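You operate a simulated robot arm through the tools that you are given. There is no shell and no other tool.

Carry out the task below with a simulated robot arm. There is one attempt and no reset: what you move stays moved.

TASK
Drop the scrap off the magnet bar into the green tin.
Fine: tin on the scrap seat, bar out, knob off; then knob on, bar in, tin back. Where these are worked on the way, their far stop is far enough and under half their travel is too little: magnet bar.
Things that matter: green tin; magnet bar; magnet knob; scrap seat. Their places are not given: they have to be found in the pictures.

Only the result counts: the job must be done as asked and must still hold three seconds after the hand-in. Knocking over, shifting, dropping, spilling or breaking anything else fails it.

THE ROBOT
A 6-joint arm with a three-finger gripper, fixed in place. Base frame: the origin is on the floor under the middle of its stand, x ahead of it, y to its left, z up. Units: mm, rad, N and s.
It reaches about 1213 mm from its shoulder. Its first joint turns from -2.897 to 2.897 rad. Payload 4.89 kg.
The tool frame sits at the grasp point between the pads (the TCP): z along the fingers, y along the line on which they close. The tips reach 30 mm beyond it. The gripper opens to 164 mm; its body begins 125 mm behind the TCP.
Orientation is told as [roll, pitch, yaw] about the base's x, y, z axes, in that order, counted from this pose: with the fingers straight down and closing along the base's y, the tool's x points along the base's -x, its y along +y and its z along -z.

THE INTERFACE
- The arm moves only by the tool send_rows. Its argument "rows" is a list of rows, each a list of 7 numbers: the turn, a rotation vector about the tool's x, y, z in rad, then the shift along the tool's x, y, z in mm, then the finger opening in mm, from 0 to 164. In form: [[rx, ry, rz, x, y, z, fingers], ...]. A call has 1 to 20 rows; each row shifts and turns the commanded pose from where the row before left it, along the tool's axes as they then stand. Each row takes 0.2 s and may step no farther than 50 mm and 0.15 rad from the row before; otherwise, or with a gripper value out of range, the whole call is refused. Where a pose cannot be reached the arm comes as near as it can. A force on the tool above 90 N (or 10 N above the force at the start of the call, whichever is more), or a blocked arm, ends the call early, and 0.2 s more pass. The fingers move at their own pace (about 108 mm/s each) and stop on an object; they squeeze with about 37 N. The grip force told is the motor's: it shows also when the fingers shut on nothing. Time passes only in rows, and 0.2 s behind the last, so rows that do not move let the fingers close. It gives the time, the measured TCP pose, the force on the tool (base axes), the opening and the grip force at its end, in the units of the frame above (readings bear some noise), with the torque about the TCP (base axes, N m) and any sound that the robot's microphone picked up.
- Cameras (640 x 400 px; columns grow to the right, rows downward): "scene" is fixed at [49.4, 649, 1942.8]; the picture's right is [-0.89, -0.46, 0.00], its down [-0.19, 0.37, -0.91] and it looks along [0.41, -0.81, -0.42] (base axes); focal length 308 px, centre (320, 200). "wrist" rides on the gripper at [76, -2, -152] in the tool frame; the picture's right is [0.02, 1.00, 0.00], its down [-0.88, 0.02, -0.47] and it looks along [-0.47, 0.01, 0.88] (tool axes); focal length 247 px, centre (320, 200).
- snapshot(camera): a new picture of that camera. The clock stands still meanwhile.
- slide_trunk(by): moves the trunk up (or, below 0, down) by that many mm; the arm rides with it, the base frame stays. It gives what a move gives, with no picture.
- probe_pixels(camera, pixels): there is no depth. For up to 12 entries [column, row, z] of the newest picture of that camera ("zoom" is the newest enlarged one), the place [x, y] in the base frame at which the ray of that pixel passes the height z, good to about 3 mm. The clock stands still meanwhile.
- zoom(camera, box): a new picture of the part [left, top, right, bottom] of that camera's present view, enlarged. The clock stands still meanwhile.
- close_job(): hands the job in; it is judged then, once.

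Leave the gripper open and the arm clear of the work at the hand-in unless told otherwise.

The tools are called after "Call:" by a JSON object that holds its "api" and its "payload". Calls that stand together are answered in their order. send_rows: Moves the arm, as the interface text tells. Its arguments: {"type":"object","properties":{"rows":{"type":"array","items":{"type":"array","items":{"type":"number"}}}},"required":["rows"]} The other tools are called the same way: slide_trunk (by) moves the trunk up or down; snapshot (camera) takes a picture; probe_pixels (camera, pixels) gives the place at which the rays of pixels pass given heights; zoom (camera, box) takes an enlarged picture of a part of a camera's view; close_job () hands the job in.

At the start:

```text
clock: 0.0
position: [482.9, -419.6, 1596.7]
orientation: [0.0, -0.001, 0.0]
wrist_force: [0.5, -0.7, 0.6]
wrist_torque: [0.0, 0.0, -0.01]
grip_width: 164.0
grasp_force: 0.1
trunk travel left (down, up): [-300.0, 90.0]
```

scene: 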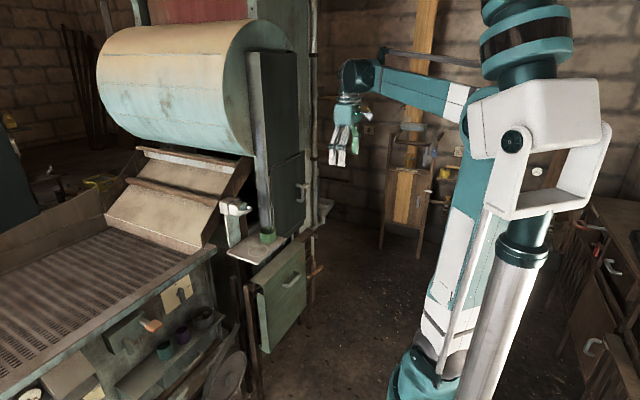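
wrist: 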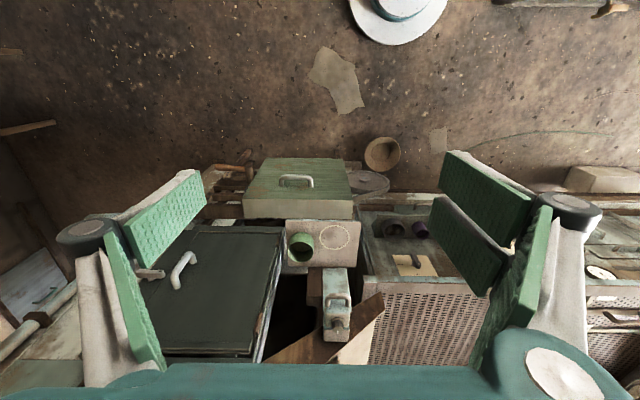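

I see a machine with a drum, a shelf with a green tin (scene about (267,236)) and something like a magnet bar housing at (235,207). I will zoom in on both cameras to look at the details.

Call:
{"api": "zoom", "payload": {"camera": "scene", "box": [180, 140, 340, 300]}}

Call:
{"api": "zoom", "payload": {"camera": "wrist", "box": [220, 140, 440, 360]}}

Call:
{"api": "zoom", "payload": {"camera": "scene", "box": [100, 260, 260, 400]}}

```text
2.50 times, centred on (260, 220) of scene
```

zoom: 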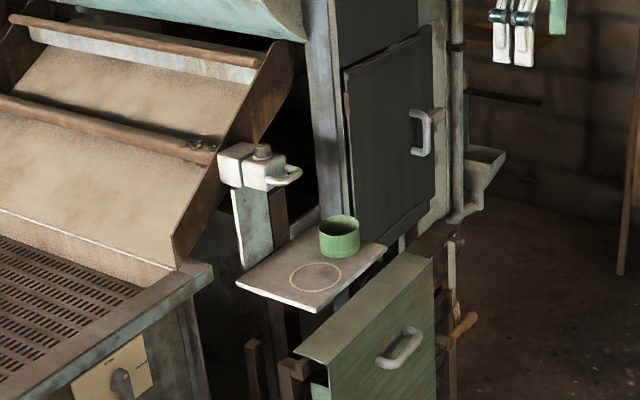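

```text
1.82 times, centred on (330, 250) of wrist
```

zoom: 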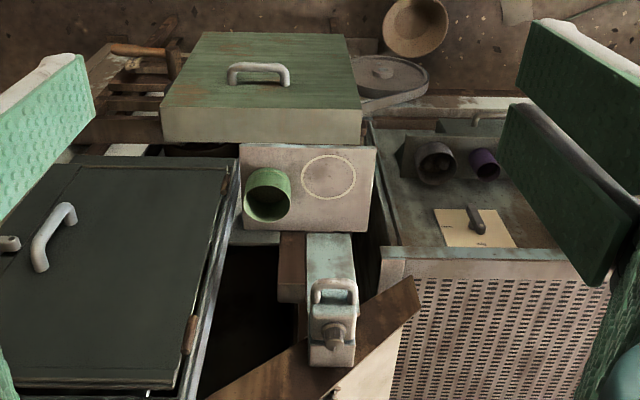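

```text
2.86 times, centred on (180, 330) of scene
```

zoom: 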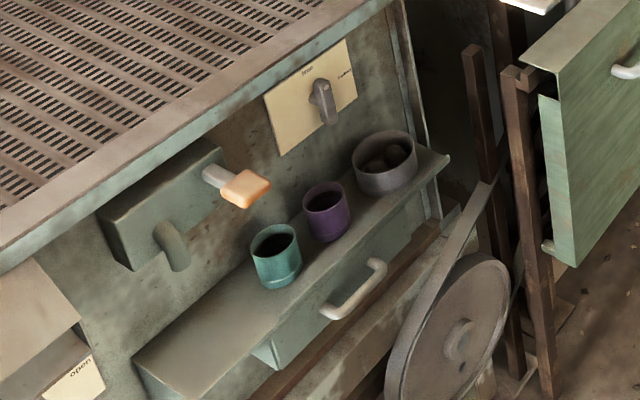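

The tin stands on a shelf beside a pale dashed ring (likely the scrap seat), and the box on the post with knob and handle looks like the magnet bar. I zoom in closer on these.

Call:
{"api": "zoom", "payload": {"camera": "scene", "box": [220, 185, 290, 265]}}

Call:
{"api": "zoom", "payload": {"camera": "wrist", "box": [280, 210, 380, 350]}}

```text
5.00 times, centred on (255, 225) of scene
```

zoom: 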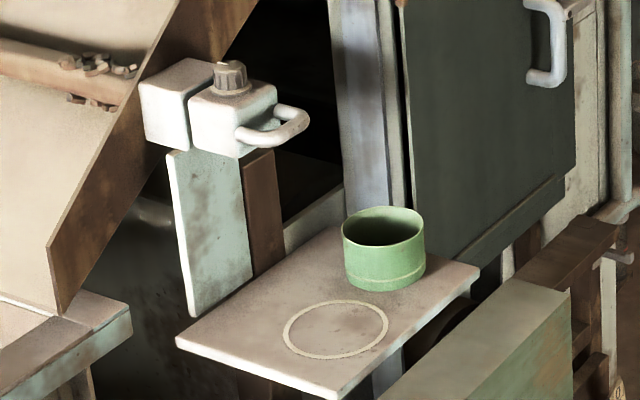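

```text
2.86 times, centred on (330, 280) of wrist
```

zoom: 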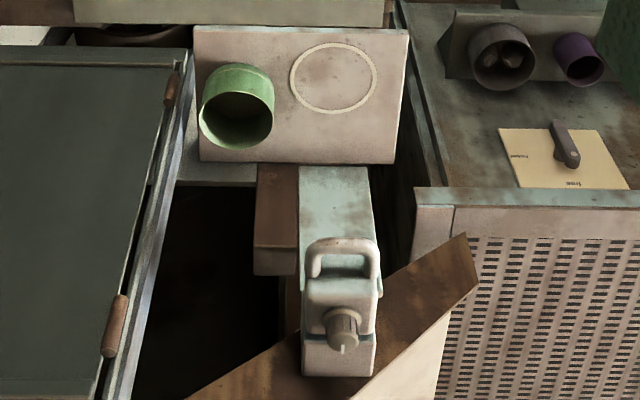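

I probe tin, ring, knob and handle in both pictures at a few heights to triangulate.

Call:
{"api": "probe_pixels", "payload": {"camera": "zoom", "pixels": [[333, 78, 1000], [333, 78, 1050], [333, 78, 1100], [236, 122, 1100], [236, 122, 1150], [343, 345, 1200], [343, 345, 1300], [342, 245, 1200], [342, 245, 1300], [195, 30, 1050], [405, 33, 1050], [200, 160, 1050]]}}

Call:
{"api": "probe_pixels", "payload": {"camera": "scene", "pixels": [[258.2, 250.8, 1000], [258.2, 250.8, 1050], [258.2, 250.8, 1100], [267.8, 230, 1100], [267.8, 230, 1150], [236.8, 198.6, 1200], [236.8, 198.6, 1300], [251, 208.6, 1200], [251, 208.6, 1300], [226, 253.5, 1050], [258, 264.5, 1050], [287, 239, 1050]]}}

```text
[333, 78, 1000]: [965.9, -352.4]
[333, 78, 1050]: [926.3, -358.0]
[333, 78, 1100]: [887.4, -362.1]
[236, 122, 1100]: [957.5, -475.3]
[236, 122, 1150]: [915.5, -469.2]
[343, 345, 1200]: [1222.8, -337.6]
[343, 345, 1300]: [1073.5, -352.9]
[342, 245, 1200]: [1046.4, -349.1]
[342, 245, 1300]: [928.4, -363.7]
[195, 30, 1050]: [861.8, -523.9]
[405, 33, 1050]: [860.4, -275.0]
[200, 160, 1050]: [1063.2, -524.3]
```

```text
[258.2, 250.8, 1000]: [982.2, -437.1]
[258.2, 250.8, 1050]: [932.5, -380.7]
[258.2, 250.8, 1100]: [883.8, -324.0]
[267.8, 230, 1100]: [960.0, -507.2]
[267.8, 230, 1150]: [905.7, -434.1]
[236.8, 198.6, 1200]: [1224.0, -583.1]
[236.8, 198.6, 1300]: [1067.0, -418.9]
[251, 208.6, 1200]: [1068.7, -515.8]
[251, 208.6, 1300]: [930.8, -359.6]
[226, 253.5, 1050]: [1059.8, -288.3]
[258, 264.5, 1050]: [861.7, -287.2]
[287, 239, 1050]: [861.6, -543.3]
```

Ring centre is about (913,-359,1069), the tin about (937,-472) with top about 1123, knob about (1013,-358,1335), handle front about (932,-361,1298). I zoom in tighter on the knob and on the gripper itself.

Call:
{"api": "zoom", "payload": {"camera": "wrist", "box": [315, 285, 360, 345]}}

Call:
{"api": "zoom", "payload": {"camera": "scene", "box": [225, 190, 260, 220]}}

Call:
{"api": "zoom", "payload": {"camera": "scene", "box": [300, 40, 400, 180]}}

```text
6.67 times, centred on (338, 315) of wrist
```

zoom: 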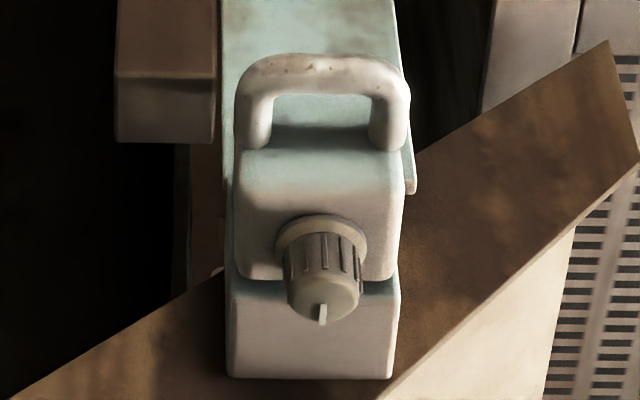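

```text
13.33 times, centred on (242, 205) of scene
```

zoom: 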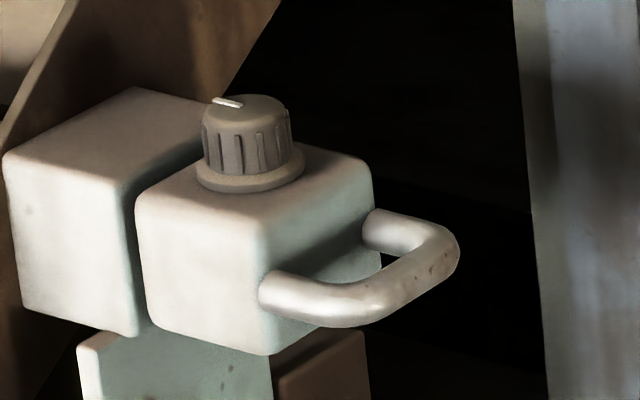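

```text
2.86 times, centred on (350, 110) of scene
```

zoom: 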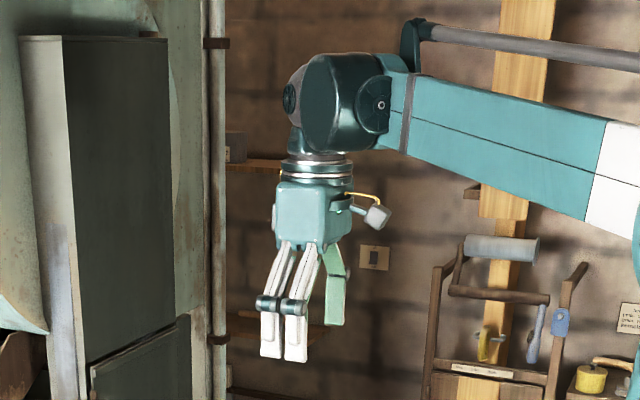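

The knob has a white indicator line that currently points toward +x (away from the robot). The gripper has two fingers on +y and one on -y. I now pitch the tool forward and come closer in free space for a better look.

Call:
{"api": "send_rows", "payload": {"rows": [[0, -0.15, 0, 0, 0, 0, 164], [0, -0.15, 0, 0, 0, 0, 164], [0, -0.15, 0, 0, 0, 0, 164], [0, -0.15, 0, 0, 0, 0, 164], [0, -0.15, 0, 0, 0, 0, 164], [0, 0, 0, 8.67, 0, 40.8, 164], [0, 0, 0, 8.67, 0, 40.8, 164], [0, 0, 0, 8.67, 0, 40.8, 164], [0, 0, 0, 8.67, 0, 40.8, 164], [0, 0, 0, 8.67, 0, 40.8, 164], [0, 0, 0, 8.67, 0, 40.8, 164], [0, 0, 0, 8.67, 0, 40.8, 164]]}}

Call:
{"api": "snapshot", "payload": {"camera": "wrist"}}

Call:
{"api": "snapshot", "payload": {"camera": "scene"}}

```text
clock: 2.6
position: [633.7, -418.9, 1345.6]
orientation: [0.0, -0.748, 0.0]
wrist_force: [0.5, 0.5, 0.1]
wrist_torque: [-0.08, -0.03, -0.06]
grip_width: 163.7
grasp_force: 0.1
trunk travel left (down, up): [-300.0, 90.0]
```

```text
taken
```

wrist: 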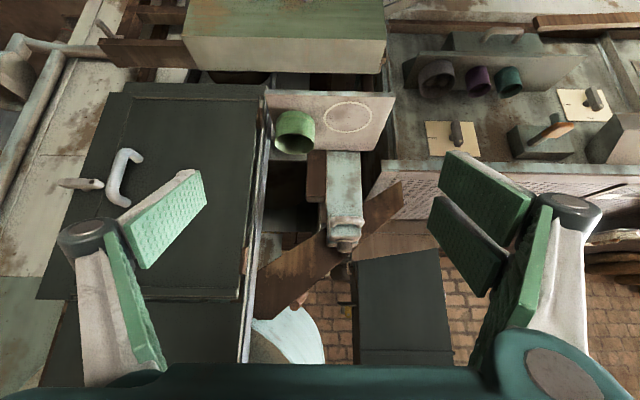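

```text
taken
```

scene: 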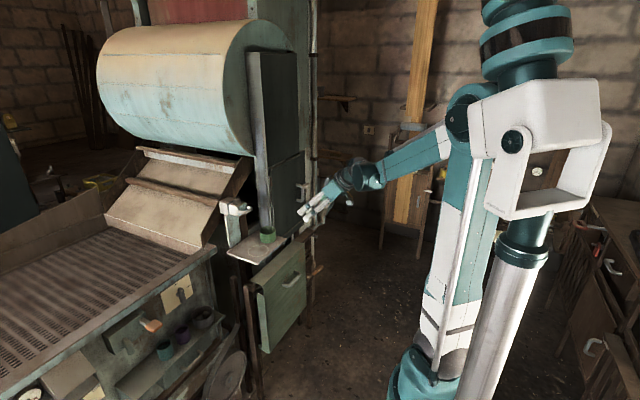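

The move went as planned; the picture from the wrist is now upside down in height. I zoom in on the tin, the ring and the bar.

Call:
{"api": "zoom", "payload": {"camera": "wrist", "box": [240, 70, 420, 270]}}

Call:
{"api": "zoom", "payload": {"camera": "wrist", "box": [310, 170, 380, 260]}}

Call:
{"api": "probe_pixels", "payload": {"camera": "wrist", "pixels": [[348, 117, 1069], [294, 145, 1123], [294, 133, 1069], [265, 90, 1069], [394, 94, 1069], [270, 130, 1069], [345, 222, 1295], [343, 252, 1335], [264, 100, 1069], [264, 100, 1100], [240, 98, 1100], [110, 95, 1100]]}}

```text
2.00 times, centred on (330, 170) of wrist
```

zoom: 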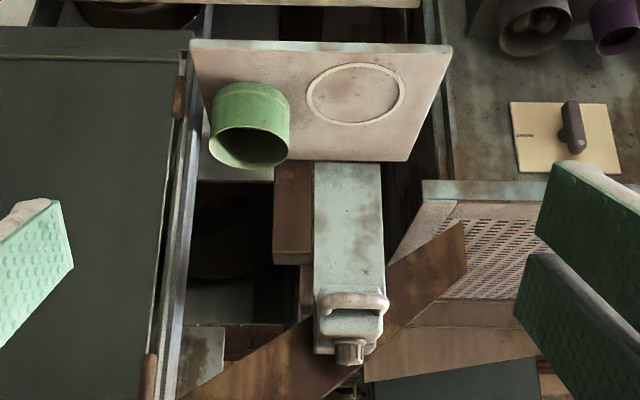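

```text
4.44 times, centred on (345, 215) of wrist
```

zoom: 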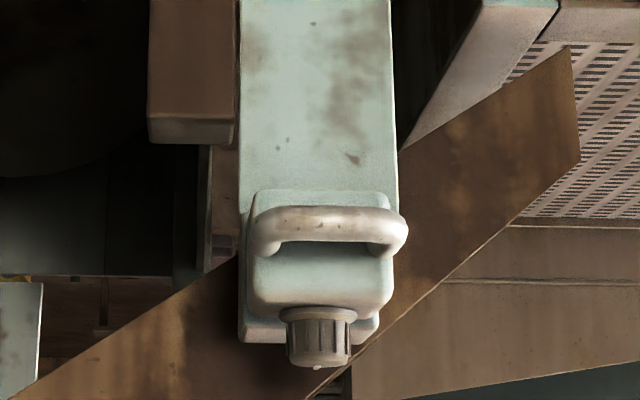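

```text
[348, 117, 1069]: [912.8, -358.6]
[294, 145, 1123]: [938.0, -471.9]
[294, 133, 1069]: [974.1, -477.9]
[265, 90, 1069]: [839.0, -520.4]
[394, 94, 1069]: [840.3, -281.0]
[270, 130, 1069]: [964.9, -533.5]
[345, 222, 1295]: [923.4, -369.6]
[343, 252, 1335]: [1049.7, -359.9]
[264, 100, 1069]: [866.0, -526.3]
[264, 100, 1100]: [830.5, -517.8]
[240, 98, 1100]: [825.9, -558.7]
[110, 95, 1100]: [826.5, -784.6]
```

The tin stands only about 10 mm from the cabinet wall on its -y side, so I will pinch its +y rim with one finger inside. First I come nearer for precise measurement.

Call:
{"api": "send_rows", "payload": {"rows": [[0, 0, 0, -3.4, -5.3, 42.7, 164], [0, 0, 0, -3.4, -5.3, 42.7, 164], [0, 0, 0, -3.4, -5.3, 42.7, 164], [0, 0, 0, -3.4, -5.3, 42.7, 164]]}}

Call:
{"api": "snapshot", "payload": {"camera": "wrist"}}

Call:
{"api": "zoom", "payload": {"camera": "wrist", "box": [220, 60, 420, 260]}}

Call:
{"api": "snapshot", "payload": {"camera": "scene"}}

Call:
{"api": "zoom", "payload": {"camera": "scene", "box": [220, 160, 340, 280]}}

```text
clock: 3.6
position: [759.4, -441.2, 1230.7]
orientation: [0.001, -0.748, -0.001]
wrist_force: [-0.8, 0.5, 0.5]
wrist_torque: [-0.03, -0.07, -0.05]
grip_width: 163.9
grasp_force: 0.1
trunk travel left (down, up): [-300.0, 90.0]
```

```text
taken
```

wrist: 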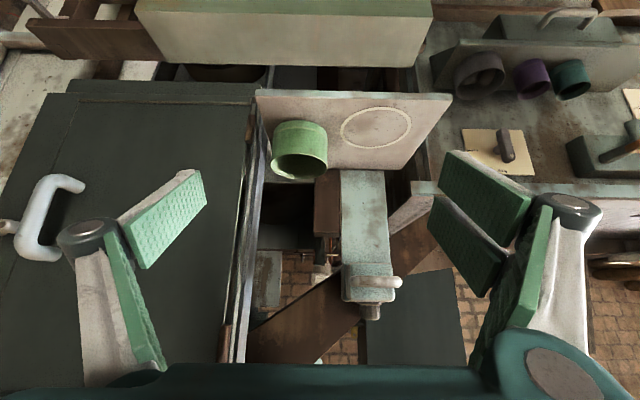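

```text
2.00 times, centred on (320, 160) of wrist
```

zoom: 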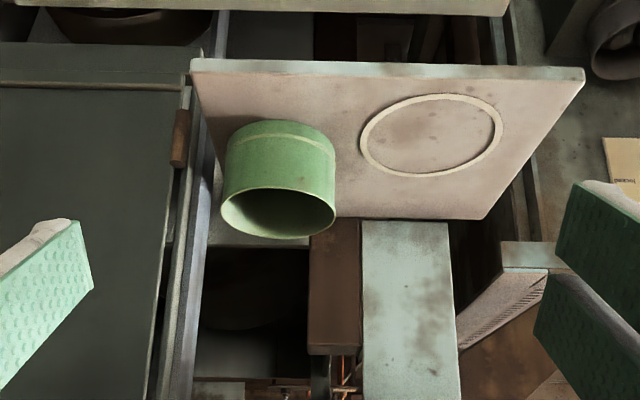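

```text
taken
```

scene: 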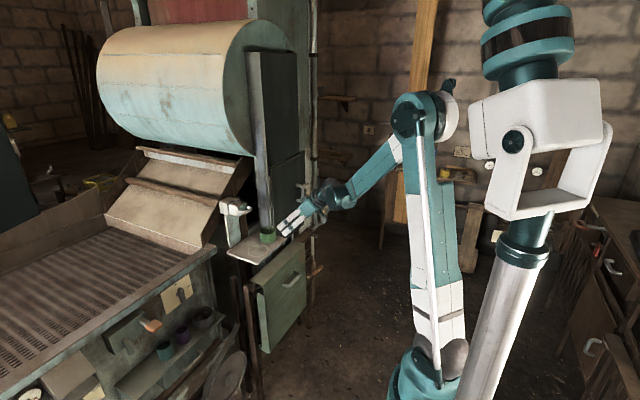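

```text
3.33 times, centred on (280, 220) of scene
```

zoom: 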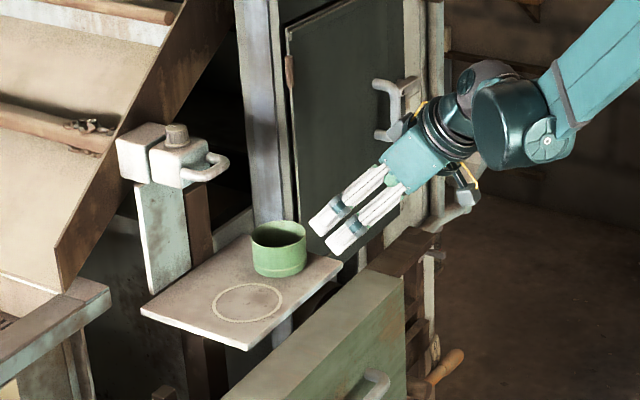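

I probe rim and base of the tin and the ring at their estimated heights, plus the cabinet edge and shelf edges.

Call:
{"api": "probe_pixels", "payload": {"camera": "wrist", "pixels": [[270.5, 163.5, 1123], [328, 162.5, 1123], [299, 153.5, 1123], [299.5, 179.5, 1123], [300, 120, 1069], [273.5, 134, 1069], [327, 134, 1069], [375.5, 128, 1069], [340.5, 130, 1069], [411, 124, 1069], [256, 90, 1069], [451, 94, 1069]]}}

Call:
{"api": "probe_pixels", "payload": {"camera": "zoom", "pixels": [[278, 235, 1123], [251, 235, 1123], [306, 235, 1123], [278, 225, 1123], [278, 246, 1123], [248, 302, 1069], [212, 302, 1069], [284, 302, 1069], [280, 277, 1069], [343, 262, 1069], [247, 350, 1069], [141, 310, 1069]]}}

```text
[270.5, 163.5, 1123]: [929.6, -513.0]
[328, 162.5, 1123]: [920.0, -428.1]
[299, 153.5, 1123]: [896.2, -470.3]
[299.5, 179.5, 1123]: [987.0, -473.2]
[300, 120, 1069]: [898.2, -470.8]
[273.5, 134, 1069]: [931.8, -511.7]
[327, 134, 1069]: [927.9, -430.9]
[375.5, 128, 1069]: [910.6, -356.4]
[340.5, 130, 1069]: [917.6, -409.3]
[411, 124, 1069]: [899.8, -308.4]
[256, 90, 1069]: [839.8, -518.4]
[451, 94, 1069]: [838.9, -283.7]
```

```text
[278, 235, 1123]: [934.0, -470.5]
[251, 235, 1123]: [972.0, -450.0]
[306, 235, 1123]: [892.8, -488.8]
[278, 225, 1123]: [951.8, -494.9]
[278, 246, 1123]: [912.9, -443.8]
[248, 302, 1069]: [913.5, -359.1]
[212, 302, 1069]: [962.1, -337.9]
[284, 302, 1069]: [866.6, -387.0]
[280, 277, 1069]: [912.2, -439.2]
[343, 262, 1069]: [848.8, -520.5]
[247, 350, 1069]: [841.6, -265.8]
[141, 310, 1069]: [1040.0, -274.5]
```

Tin centre is about (939,-471), radius 42.5, rim about z 1123; ring centre about (912.5,-358.5). I tilt back a bit (to 0.6 rad), narrow the fingers to 50 mm and go to a pre-pinch point 100 mm back along the tool from (936,-429.5,1117).

Call:
{"api": "send_rows", "payload": {"rows": [[0, 0.148, 0, 0, 0, 0, 120], [0, 0, 0, 0, 0, 0, 80], [0, 0, 0, 0, 0, 0, 50], [0, 0, 0, -27.2, 3.9, 31.1, 50], [0, 0, 0, -27.2, 3.9, 31.1, 50], [0, 0, 0, -27.2, 3.9, 31.1, 50]]}}

Call:
{"api": "snapshot", "payload": {"camera": "wrist"}}

Call:
{"api": "zoom", "payload": {"camera": "scene", "box": [220, 160, 320, 280]}}

```text
clock: 5.0
position: [881.0, -431.6, 1199.2]
orientation: [-0.001, -0.602, -0.001]
wrist_force: [-1.1, 0.0, -0.1]
wrist_torque: [0.03, -0.05, 0.03]
grip_width: 50.3
grasp_force: 0.1
trunk travel left (down, up): [-300.0, 90.0]
```

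```text
taken
```

wrist: 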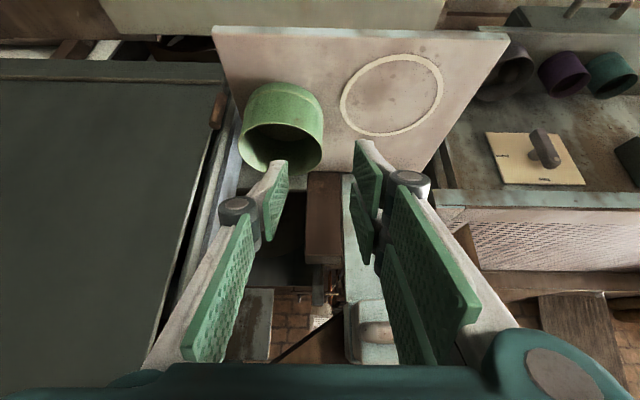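

```text
3.33 times, centred on (270, 220) of scene
```

zoom: 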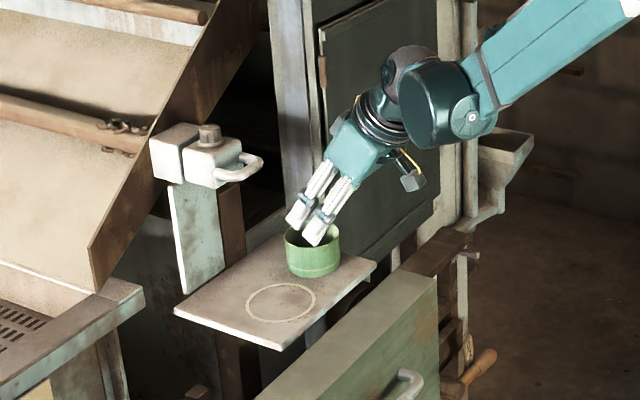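

The inner finger lines up over the tin mouth. I go 60 mm along the tool, shift 2 mm to +y, and look again.

Call:
{"api": "send_rows", "payload": {"rows": [[0, 0, 0, 0, 1, 30, 50], [0, 0, 0, 0, 1, 30, 50]]}}

Call:
{"api": "snapshot", "payload": {"camera": "wrist"}}

Call:
{"api": "zoom", "payload": {"camera": "scene", "box": [240, 200, 310, 270]}}

```text
clock: 5.6
position: [913.0, -429.8, 1148.5]
orientation: [-0.001, -0.601, 0.0]
wrist_force: [-1.1, -0.5, 0.2]
wrist_torque: [0.0, -0.08, -0.01]
grip_width: 50.1
grasp_force: 0.0
trunk travel left (down, up): [-300.0, 90.0]
```

```text
taken
```

wrist: 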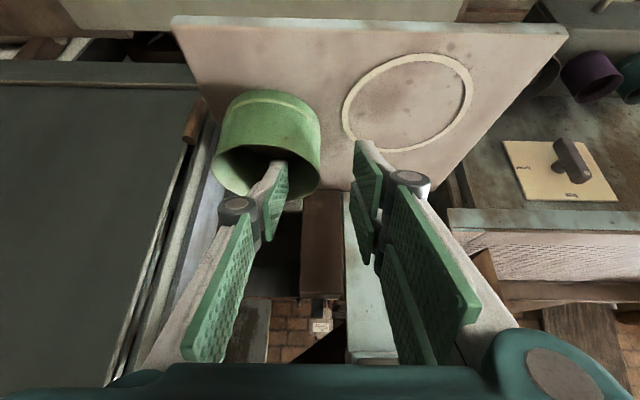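

```text
5.71 times, centred on (275, 235) of scene
```

zoom: 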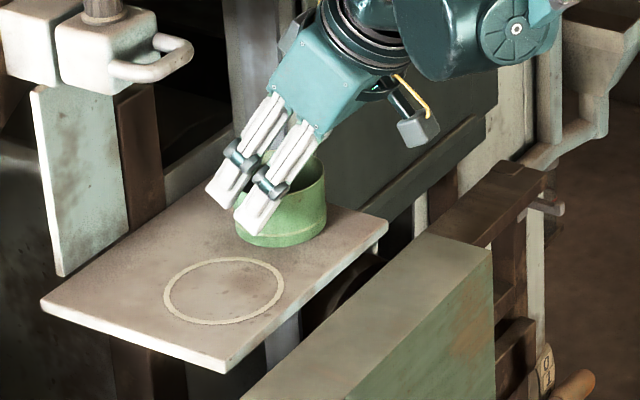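

The inner finger is inside the mouth of the tin, the outer pair outside. I go 38 mm further and check.

Call:
{"api": "send_rows", "payload": {"rows": [[0, 0, 0, 0, 0, 20, 50], [0, 0, 0, -1, 0, 18, 50]]}}

Call:
{"api": "zoom", "payload": {"camera": "wrist", "box": [180, 40, 440, 300]}}

Call:
{"api": "zoom", "payload": {"camera": "scene", "box": [240, 200, 310, 270]}}

```text
clock: 6.2
position: [936.9, -427.0, 1121.3]
orientation: [0.0, -0.603, 0.0]
wrist_force: [-0.8, 0.7, -0.4]
wrist_torque: [-0.03, -0.08, 0.0]
grip_width: 50.1
grasp_force: 0.1
trunk travel left (down, up): [-300.0, 90.0]
```

```text
1.54 times, centred on (310, 170) of wrist
```

zoom: 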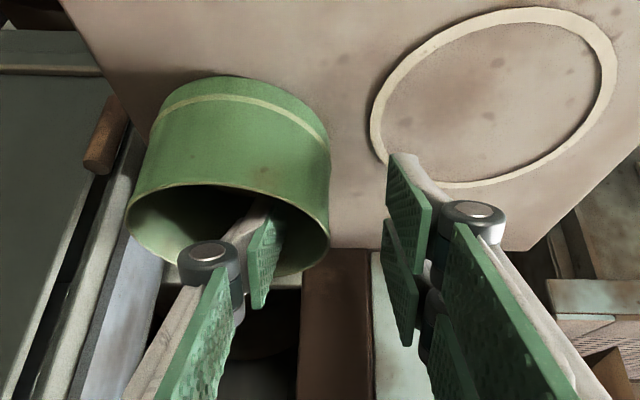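

```text
5.71 times, centred on (275, 235) of scene
```

zoom: 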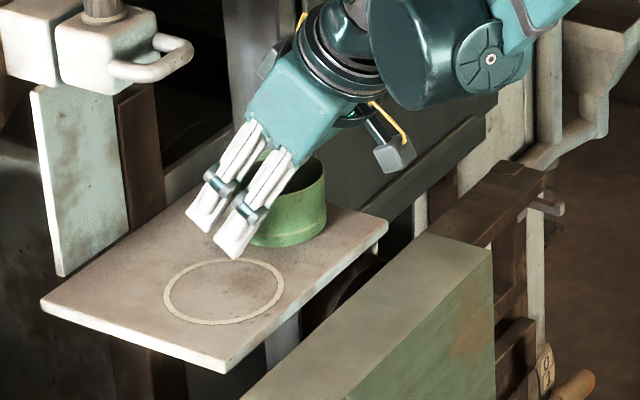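

I hold still for one row to read the settled pose.

Call:
{"api": "send_rows", "payload": {"rows": [[0, 0, 0, 0, 0, 0, 50]]}}

```text
clock: 6.6
position: [937.2, -427.0, 1120.7]
orientation: [0.001, -0.602, 0.001]
wrist_force: [0.6, -0.9, -0.4]
wrist_torque: [0.01, 0.01, -0.01]
grip_width: 50.1
grasp_force: 0.1
trunk travel left (down, up): [-300.0, 90.0]
```

Pose reads (937,-427,1120.7), force-free. I nudge 2.5 mm to -y and about 3 mm down before closing.

Call:
{"api": "send_rows", "payload": {"rows": [[0, 0, 0, 1.7, -2.5, 2.5, 50], [0, 0, 0, 0, 0, 0, 50]]}}

```text
clock: 7.2
position: [936.8, -428.0, 1116.1]
orientation: [0.0, -0.603, -0.001]
wrist_force: [0.0, -0.2, 0.3]
wrist_torque: [0.02, 0.05, 0.01]
grip_width: 50.0
grasp_force: 0.1
trunk travel left (down, up): [-300.0, 90.0]
```

Good. Now I close the fingers on the tin wall.

Call:
{"api": "send_rows", "payload": {"rows": [[0, 0, 0, 0, 0, 0, 35], [0, 0, 0, 0, 0, 0, 20], [0, 0, 0, 0, 0, 0, 8], [0, 0, 0, 0, 0, 0, 0], [0, 0, 0, 0, 0, 0, 0]]}}

Call:
{"api": "zoom", "payload": {"camera": "wrist", "box": [180, 40, 440, 300]}}

Call:
{"api": "zoom", "payload": {"camera": "scene", "box": [240, 200, 310, 270]}}

```text
clock: 8.4
position: [936.9, -429.3, 1117.2]
orientation: [0.001, -0.6, -0.001]
wrist_force: [0.3, 0.2, 0.2]
wrist_torque: [0.09, -0.06, 0.02]
grip_width: 9.5
grasp_force: 37.1
trunk travel left (down, up): [-300.0, 90.0]
```

```text
1.54 times, centred on (310, 170) of wrist
```

zoom: 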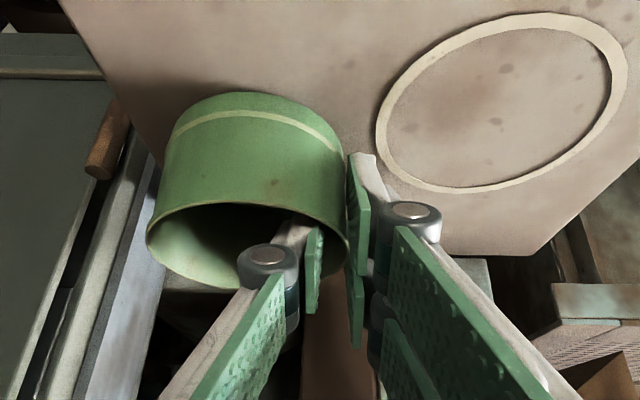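

```text
5.71 times, centred on (275, 235) of scene
```

zoom: 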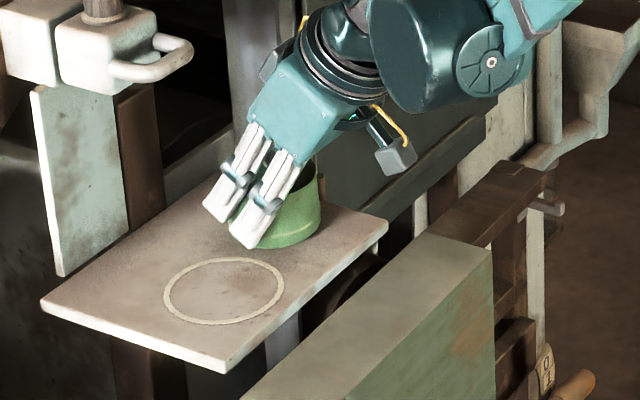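

The fingers hold the wall (9.5 mm, 37 N). I take a wrist picture and probe the tin rim to know where the tin sits in the hand.

Call:
{"api": "snapshot", "payload": {"camera": "wrist"}}

Call:
{"api": "probe_pixels", "payload": {"camera": "wrist", "pixels": [[197.5, 192, 1123], [328.2, 196, 1123], [262, 172, 1123], [262, 100, 1069], [206, 140, 1069], [331, 142, 1069]]}}

```text
taken
```

wrist: 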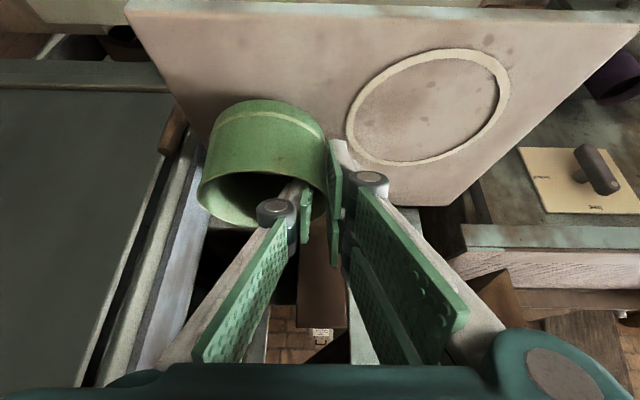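

```text
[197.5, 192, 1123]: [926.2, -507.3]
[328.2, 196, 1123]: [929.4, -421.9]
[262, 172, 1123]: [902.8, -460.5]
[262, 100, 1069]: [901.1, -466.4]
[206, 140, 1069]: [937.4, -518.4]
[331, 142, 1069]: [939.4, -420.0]
```

The tin shifted about 6 mm to +y while closing: its centre is about (942,-465) now. I lift it by 15 mm and check.

Call:
{"api": "send_rows", "payload": {"rows": [[0, 0, 0, -2.8, 0, -4.1, 0], [0, 0, 0, -5.7, 0, -8.2, 0], [0, 0, 0, 0, 0, 0, 0]]}}

Call:
{"api": "zoom", "payload": {"camera": "scene", "box": [240, 200, 310, 270]}}

Call:
{"api": "snapshot", "payload": {"camera": "wrist"}}

```text
clock: 9.2
position: [936.5, -428.8, 1132.5]
orientation: [-0.001, -0.605, 0.001]
wrist_force: [-0.5, 0.0, -1.0]
wrist_torque: [0.03, 0.02, 0.02]
grip_width: 10.0
grasp_force: 37.5
trunk travel left (down, up): [-300.0, 90.0]
```

```text
5.71 times, centred on (275, 235) of scene
```

zoom: 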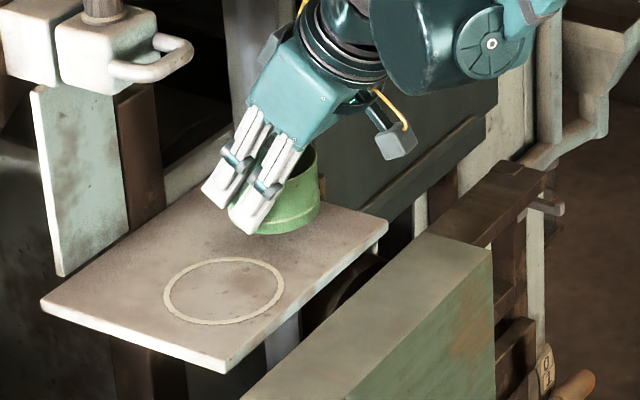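

```text
taken
```

wrist: 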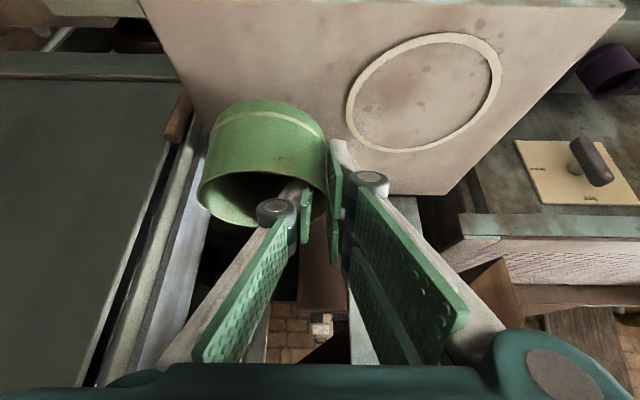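

The tin is up and steady in the hand. I probe it again at its raised height to get the offset from the TCP.

Call:
{"api": "probe_pixels", "payload": {"camera": "wrist", "pixels": [[197.5, 192, 1138], [328.2, 196, 1138], [262, 172, 1138], [262, 228, 1138], [262, 100, 1084], [206, 142, 1084], [327, 142, 1084], [424, 92, 1069]]}}

```text
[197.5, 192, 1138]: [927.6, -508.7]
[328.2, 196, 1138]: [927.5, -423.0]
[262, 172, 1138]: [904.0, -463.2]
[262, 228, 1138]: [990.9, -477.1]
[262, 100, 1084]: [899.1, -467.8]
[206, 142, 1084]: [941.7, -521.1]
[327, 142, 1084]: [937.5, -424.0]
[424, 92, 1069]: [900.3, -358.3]
```

I probe the ring's extreme points for its centre (the ellipse centre is biased by perspective).

Call:
{"api": "probe_pixels", "payload": {"camera": "wrist", "pixels": [[347, 112, 1069], [501, 72, 1069], [447, 34, 1069], [396, 152, 1069], [365, 78, 1069], [478, 120, 1069], [355, 143, 1069], [490, 45, 1069]]}}

Call:
{"api": "snapshot", "payload": {"camera": "scene"}}

Call:
{"api": "probe_pixels", "payload": {"camera": "zoom", "pixels": [[163, 290, 1069], [285, 290, 1069], [224, 258, 1069], [215, 325, 1069], [274, 268, 1069], [176, 314, 1069], [255, 316, 1069], [192, 266, 1069]]}}

```text
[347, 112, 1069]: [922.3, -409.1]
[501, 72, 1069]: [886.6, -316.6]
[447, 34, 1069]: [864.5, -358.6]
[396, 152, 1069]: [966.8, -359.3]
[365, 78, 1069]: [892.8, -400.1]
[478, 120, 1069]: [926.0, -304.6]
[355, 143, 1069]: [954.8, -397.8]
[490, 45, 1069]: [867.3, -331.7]
```

```text
taken
```

scene: 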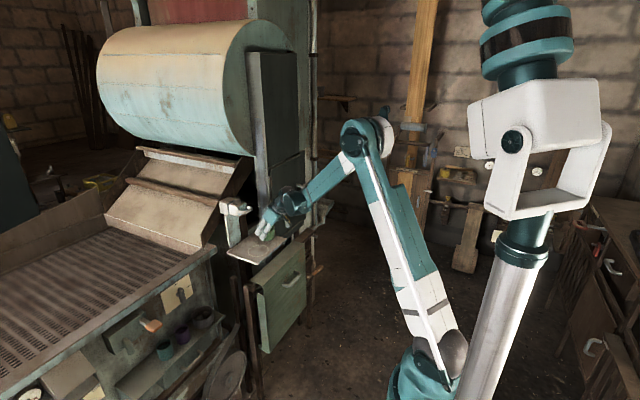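

```text
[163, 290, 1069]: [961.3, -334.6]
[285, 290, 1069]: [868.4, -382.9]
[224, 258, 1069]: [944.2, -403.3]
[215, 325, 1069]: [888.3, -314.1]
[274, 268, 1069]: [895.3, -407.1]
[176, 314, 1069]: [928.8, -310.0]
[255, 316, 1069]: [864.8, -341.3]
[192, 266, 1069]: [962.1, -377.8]
```

Ring centre is about (914.5,-358.8). I carry the tin (-29, +107) mm at this height.

Call:
{"api": "send_rows", "payload": {"rows": [[0, 0, 0, 6, 26.75, -4.1, 0], [0, 0, 0, 6, 26.75, -4.1, 0], [0, 0, 0, 6, 26.75, -4.1, 0], [0, 0, 0, 6, 26.75, -4.1, 0], [0, 0, 0, 0, 0, 0, 0]]}}

Call:
{"api": "snapshot", "payload": {"camera": "wrist"}}

Call:
{"api": "zoom", "payload": {"camera": "scene", "box": [225, 190, 305, 270]}}

```text
clock: 10.4
position: [907.8, -322.3, 1130.6]
orientation: [-0.001, -0.602, -0.001]
wrist_force: [0.1, 0.8, -0.4]
wrist_torque: [-0.05, 0.01, -0.05]
grip_width: 9.9
grasp_force: 36.7
trunk travel left (down, up): [-300.0, 90.0]
```

```text
taken
```

wrist: 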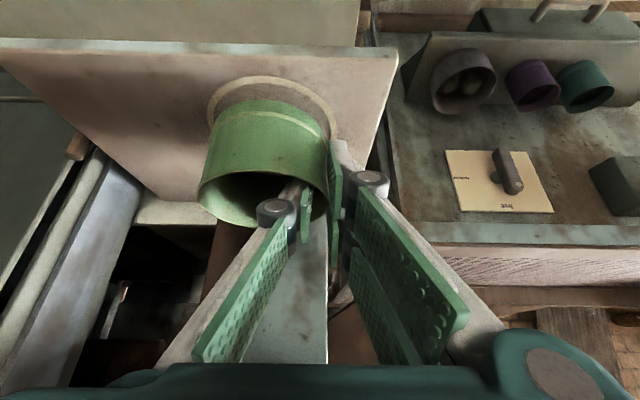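

```text
5.00 times, centred on (265, 230) of scene
```

zoom: 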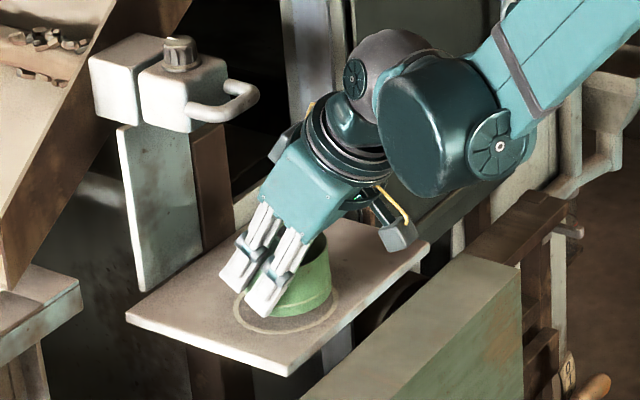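

The tin hovers over the ring. I lower it 14.5 mm and watch the force.

Call:
{"api": "send_rows", "payload": {"rows": [[0, 0, 0, 4.5, 0, 6.6, 0], [0, 0, 0, 3.4, 0, 5.0, 0], [0, 0, 0, 0, 0, 0, 0]]}}

Call:
{"api": "zoom", "payload": {"camera": "scene", "box": [235, 210, 295, 270]}}

Call:
{"api": "snapshot", "payload": {"camera": "wrist"}}

```text
clock: 11.2
position: [908.0, -321.4, 1117.2]
orientation: [-0.001, -0.601, 0.0]
wrist_force: [0.5, 0.7, -1.0]
wrist_torque: [0.03, -0.02, -0.01]
grip_width: 9.8
grasp_force: 36.4
trunk travel left (down, up): [-300.0, 90.0]
```

```text
6.67 times, centred on (265, 240) of scene
```

zoom: 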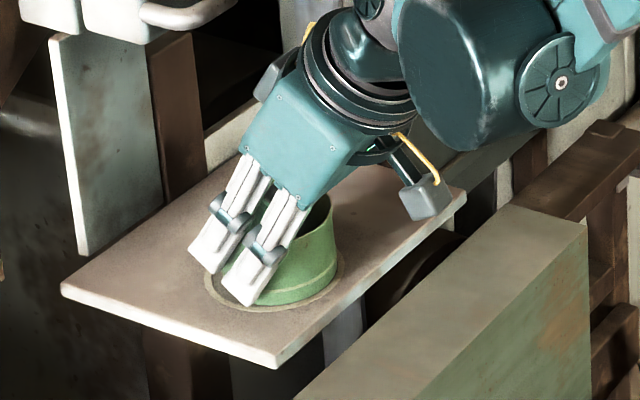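

```text
taken
```

wrist: 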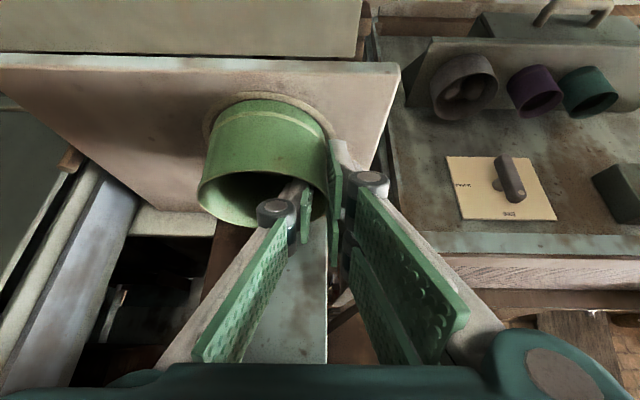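

It is at the same height as when gripped. I settle 1 mm lower, then open the fingers to 50 mm.

Call:
{"api": "send_rows", "payload": {"rows": [[0, 0, 0, 0.6, 0, 0.8, 0], [0, 0, 0, 0, 0, 0, 15], [0, 0, 0, 0, 0, 0, 30], [0, 0, 0, 0, 0, 0, 45], [0, 0, 0, 0, 0, 0, 45]]}}

Call:
{"api": "snapshot", "payload": {"camera": "wrist"}}

Call:
{"api": "zoom", "payload": {"camera": "scene", "box": [235, 210, 295, 270]}}

```text
clock: 12.4
position: [907.2, -321.9, 1116.1]
orientation: [0.0, -0.602, -0.001]
wrist_force: [-0.9, -0.1, -0.1]
wrist_torque: [-0.02, -0.01, 0.02]
grip_width: 45.0
grasp_force: 0.1
trunk travel left (down, up): [-300.0, 90.0]
```

```text
taken
```

wrist: 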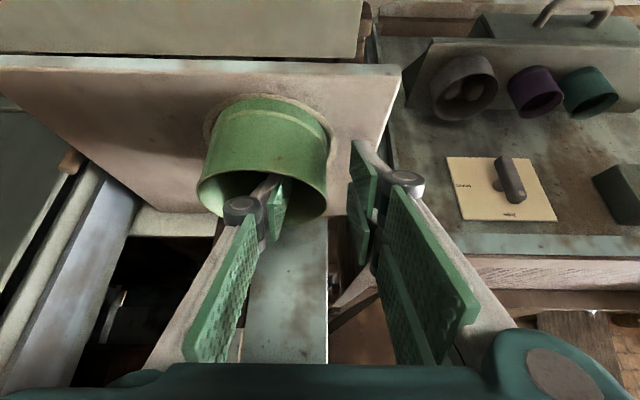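

```text
6.67 times, centred on (265, 240) of scene
```

zoom: 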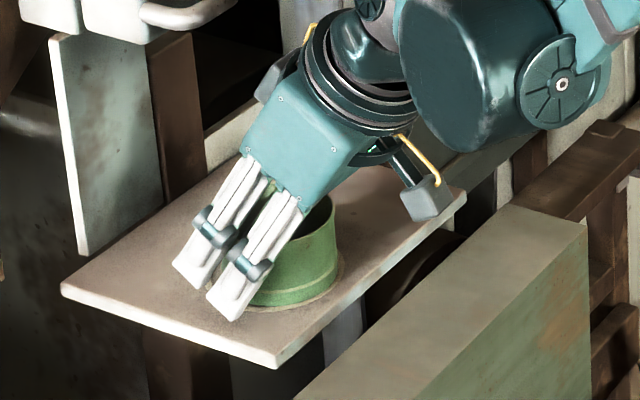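

The tin stands on the ring and the fingers are free. I retract 150 mm along the tool and look at the result.

Call:
{"api": "send_rows", "payload": {"rows": [[0, 0, 0, 0, 0, -20, 45], [0, 0, 0, 0, 0, -30, 45], [0, 0, 0, 0, 0, -50, 45], [0, 0, 0, 0, 0, -50, 45]]}}

Call:
{"api": "snapshot", "payload": {"camera": "wrist"}}

Call:
{"api": "zoom", "payload": {"camera": "scene", "box": [225, 190, 305, 270]}}

```text
clock: 13.4
position: [819.9, -323.3, 1240.7]
orientation: [-0.001, -0.601, -0.001]
wrist_force: [1.2, 0.3, -0.6]
wrist_torque: [0.05, 0.14, 0.02]
grip_width: 45.0
grasp_force: 0.0
trunk travel left (down, up): [-300.0, 90.0]
```

```text
taken
```

wrist: 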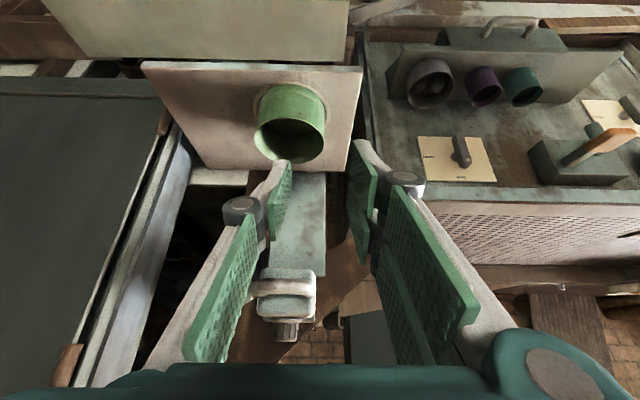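

```text
5.00 times, centred on (265, 230) of scene
```

zoom: 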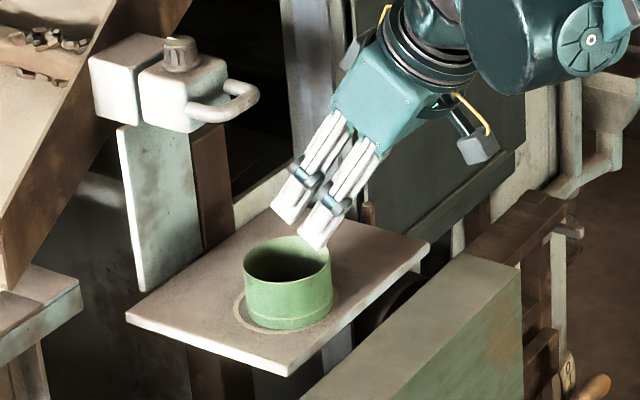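

I probe the tin's rim in both pictures to verify it is centred on the ring.

Call:
{"api": "probe_pixels", "payload": {"camera": "zoom", "pixels": [[287, 259, 1123], [243, 262, 1123], [331, 259, 1123], [287, 236, 1123], [290, 283, 1123]]}}

Call:
{"api": "probe_pixels", "payload": {"camera": "wrist", "pixels": [[255, 134, 1123], [325.5, 136, 1123], [292, 119, 1123], [288, 162, 1123], [292, 84, 1069], [259, 100, 1069], [326, 100, 1069]]}}

```text
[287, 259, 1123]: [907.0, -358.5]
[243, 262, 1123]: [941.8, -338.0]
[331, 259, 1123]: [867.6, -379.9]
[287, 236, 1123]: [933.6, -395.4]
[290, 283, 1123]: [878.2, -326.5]
```

```text
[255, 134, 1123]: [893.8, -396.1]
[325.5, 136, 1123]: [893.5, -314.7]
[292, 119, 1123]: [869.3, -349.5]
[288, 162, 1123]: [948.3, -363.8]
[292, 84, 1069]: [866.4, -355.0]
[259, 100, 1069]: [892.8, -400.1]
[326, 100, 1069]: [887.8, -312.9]
```

The tin seems about 6 mm short of the ring centre in x. I zoom in with the wrist camera to judge this.

Call:
{"api": "zoom", "payload": {"camera": "wrist", "box": [230, 60, 350, 180]}}

Call:
{"api": "zoom", "payload": {"camera": "scene", "box": [245, 225, 275, 262]}}

```text
3.33 times, centred on (290, 120) of wrist
```

zoom: 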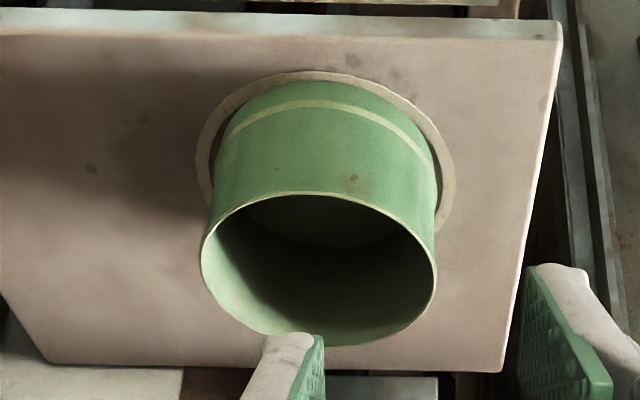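

```text
10.81 times, centred on (260, 244) of scene
```

zoom: 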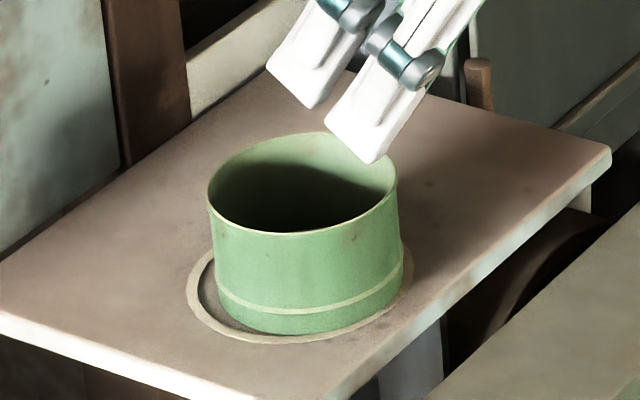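

The tin stands fully inside the ring, about 5 mm toward the front. Next is the bar handle; I zoom in on it and the knob in both cameras.

Call:
{"api": "zoom", "payload": {"camera": "wrist", "box": [240, 250, 340, 350]}}

Call:
{"api": "zoom", "payload": {"camera": "scene", "box": [220, 190, 260, 220]}}

```text
4.00 times, centred on (290, 300) of wrist
```

zoom: 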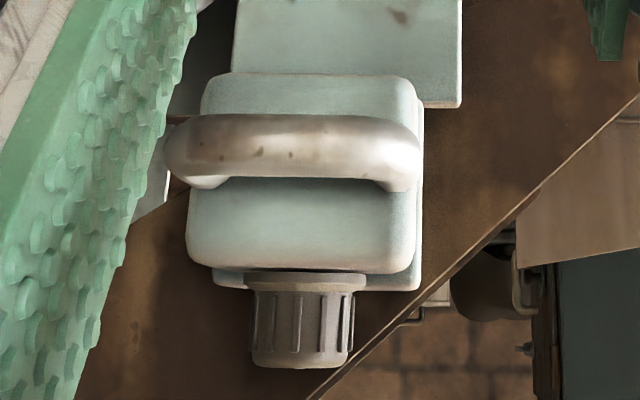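

```text
13.33 times, centred on (240, 205) of scene
```

zoom: 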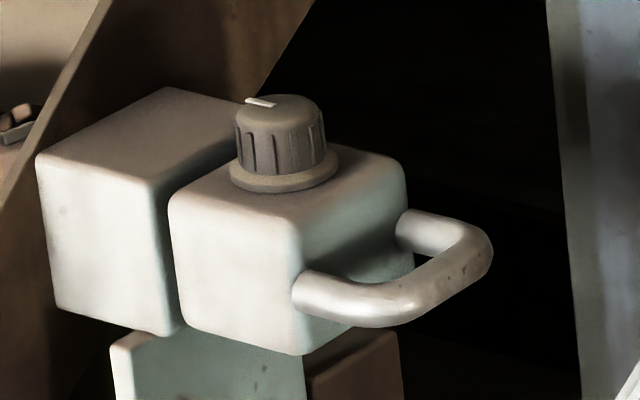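

I probe the handle crossbar, knob and block corners at several heights in both pictures.

Call:
{"api": "probe_pixels", "payload": {"camera": "zoom", "pixels": [[440, 275, 1290], [440, 275, 1310], [280, 110, 1330], [280, 110, 1345], [285, 185, 1310], [285, 185, 1325], [300, 238, 1310], [300, 238, 1325], [405, 172, 1310], [172, 198, 1310], [300, 292, 1290], [403, 230, 1290]]}}

Call:
{"api": "snapshot", "payload": {"camera": "wrist"}}

Call:
{"api": "probe_pixels", "payload": {"camera": "wrist", "pixels": [[283, 287, 1280], [283, 287, 1290], [283, 287, 1300], [285.5, 337, 1330], [285.5, 337, 1340], [285.5, 341, 1345], [286, 269, 1260], [286, 269, 1270], [286, 317, 1310], [286, 317, 1320], [256.5, 310, 1310], [314, 310, 1310]]}}

```text
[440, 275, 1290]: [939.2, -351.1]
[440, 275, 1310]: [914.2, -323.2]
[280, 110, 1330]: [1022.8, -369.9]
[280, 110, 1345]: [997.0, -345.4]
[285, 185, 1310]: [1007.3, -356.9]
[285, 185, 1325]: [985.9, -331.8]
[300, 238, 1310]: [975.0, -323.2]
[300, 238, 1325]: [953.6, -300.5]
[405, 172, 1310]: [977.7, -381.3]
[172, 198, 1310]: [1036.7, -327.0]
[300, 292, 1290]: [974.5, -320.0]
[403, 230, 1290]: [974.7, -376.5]
```

```text
taken
```

wrist: 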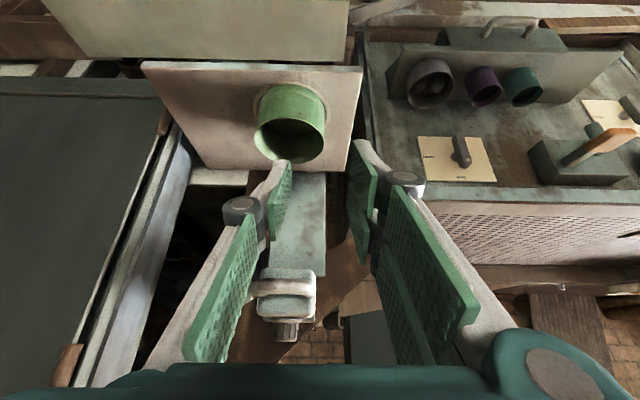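

```text
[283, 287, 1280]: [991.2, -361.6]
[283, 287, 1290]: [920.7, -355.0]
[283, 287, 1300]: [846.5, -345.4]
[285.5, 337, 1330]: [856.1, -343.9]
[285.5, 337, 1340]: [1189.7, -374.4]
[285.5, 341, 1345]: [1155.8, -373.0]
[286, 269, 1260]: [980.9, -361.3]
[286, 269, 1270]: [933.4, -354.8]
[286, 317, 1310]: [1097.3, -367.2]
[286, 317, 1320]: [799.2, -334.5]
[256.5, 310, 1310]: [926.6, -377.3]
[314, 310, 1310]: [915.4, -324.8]
```

The crossbar of the handle is at about (943,-357,1287), front face of the block at x≈976, knob axis at about (1008,-357), top at 1338. I will grip the crossbar with the tool level (z along +x) and fingers closing vertically. I back off to (780,-357,1287) and turn the tool there.

Call:
{"api": "send_rows", "payload": {"rows": [[0, 0, 0, 3.5, -16.8, -30.3, 45], [0, 0, 0, 3.5, -16.8, -30.3, 60], [0, -0.1386, 0, 0, 0, 0, 60], [0, -0.1386, 0, 0, 0, 0, 60], [0, -0.1386, 0, 0, 0, 0, 60], [0, -0.1386, 0, 0, 0, 0, 60], [0, -0.1386, 0, 0, 0, 0, 60], [0, -0.1386, 0, 0, 0, 0, 60], [0, -0.1386, 0, 0, 0, 0, 60]]}}

Call:
{"api": "snapshot", "payload": {"camera": "wrist"}}

Call:
{"api": "snapshot", "payload": {"camera": "scene"}}

```text
clock: 15.4
position: [781.1, -356.0, 1285.7]
orientation: [-2.712, -1.567, 2.71]
wrist_force: [0.1, 0.2, -0.5]
wrist_torque: [0.0, 0.06, -0.07]
grip_width: 60.0
grasp_force: 0.1
trunk travel left (down, up): [-300.0, 90.0]
```

```text
taken
```

wrist: 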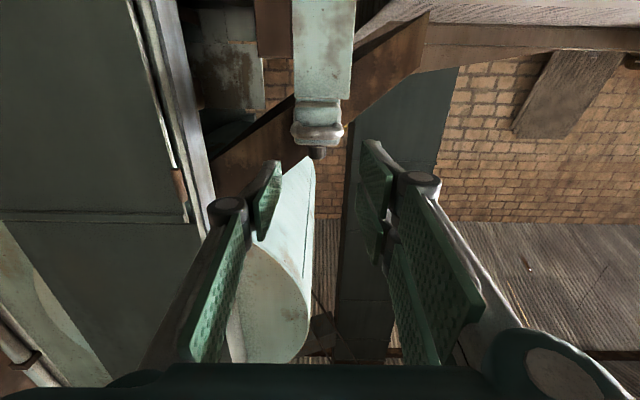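

```text
taken
```

scene: 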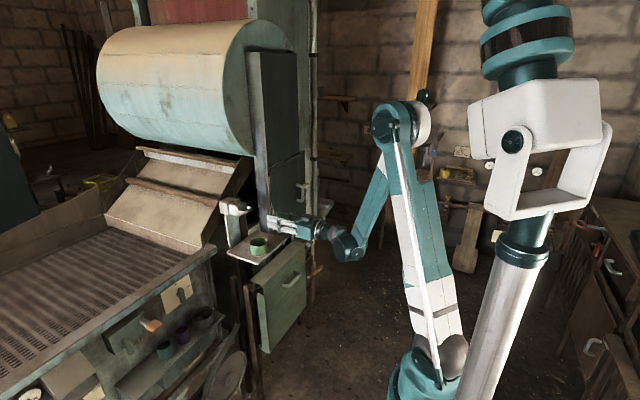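

The tool is level now. The wrist camera sits below and looks up at the bar's underside, so I zoom there to look for the scrap.

Call:
{"api": "zoom", "payload": {"camera": "wrist", "box": [270, 70, 370, 170]}}

Call:
{"api": "zoom", "payload": {"camera": "scene", "box": [215, 185, 325, 265]}}

```text
4.00 times, centred on (320, 120) of wrist
```

zoom: 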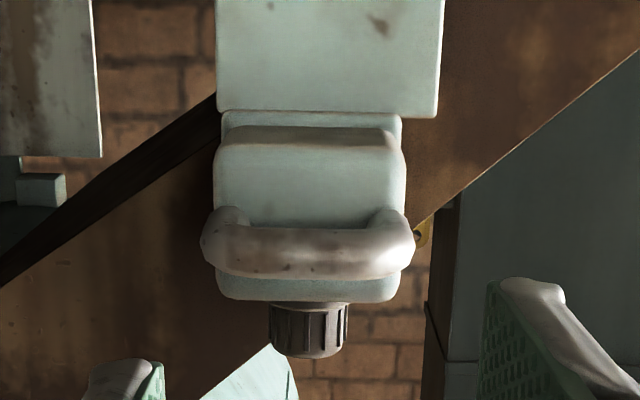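

```text
5.00 times, centred on (270, 225) of scene
```

zoom: 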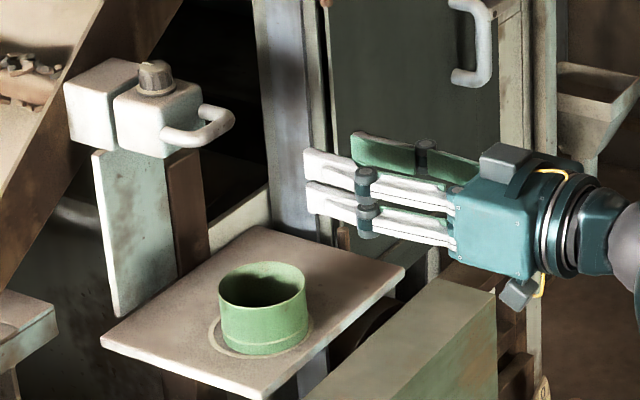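

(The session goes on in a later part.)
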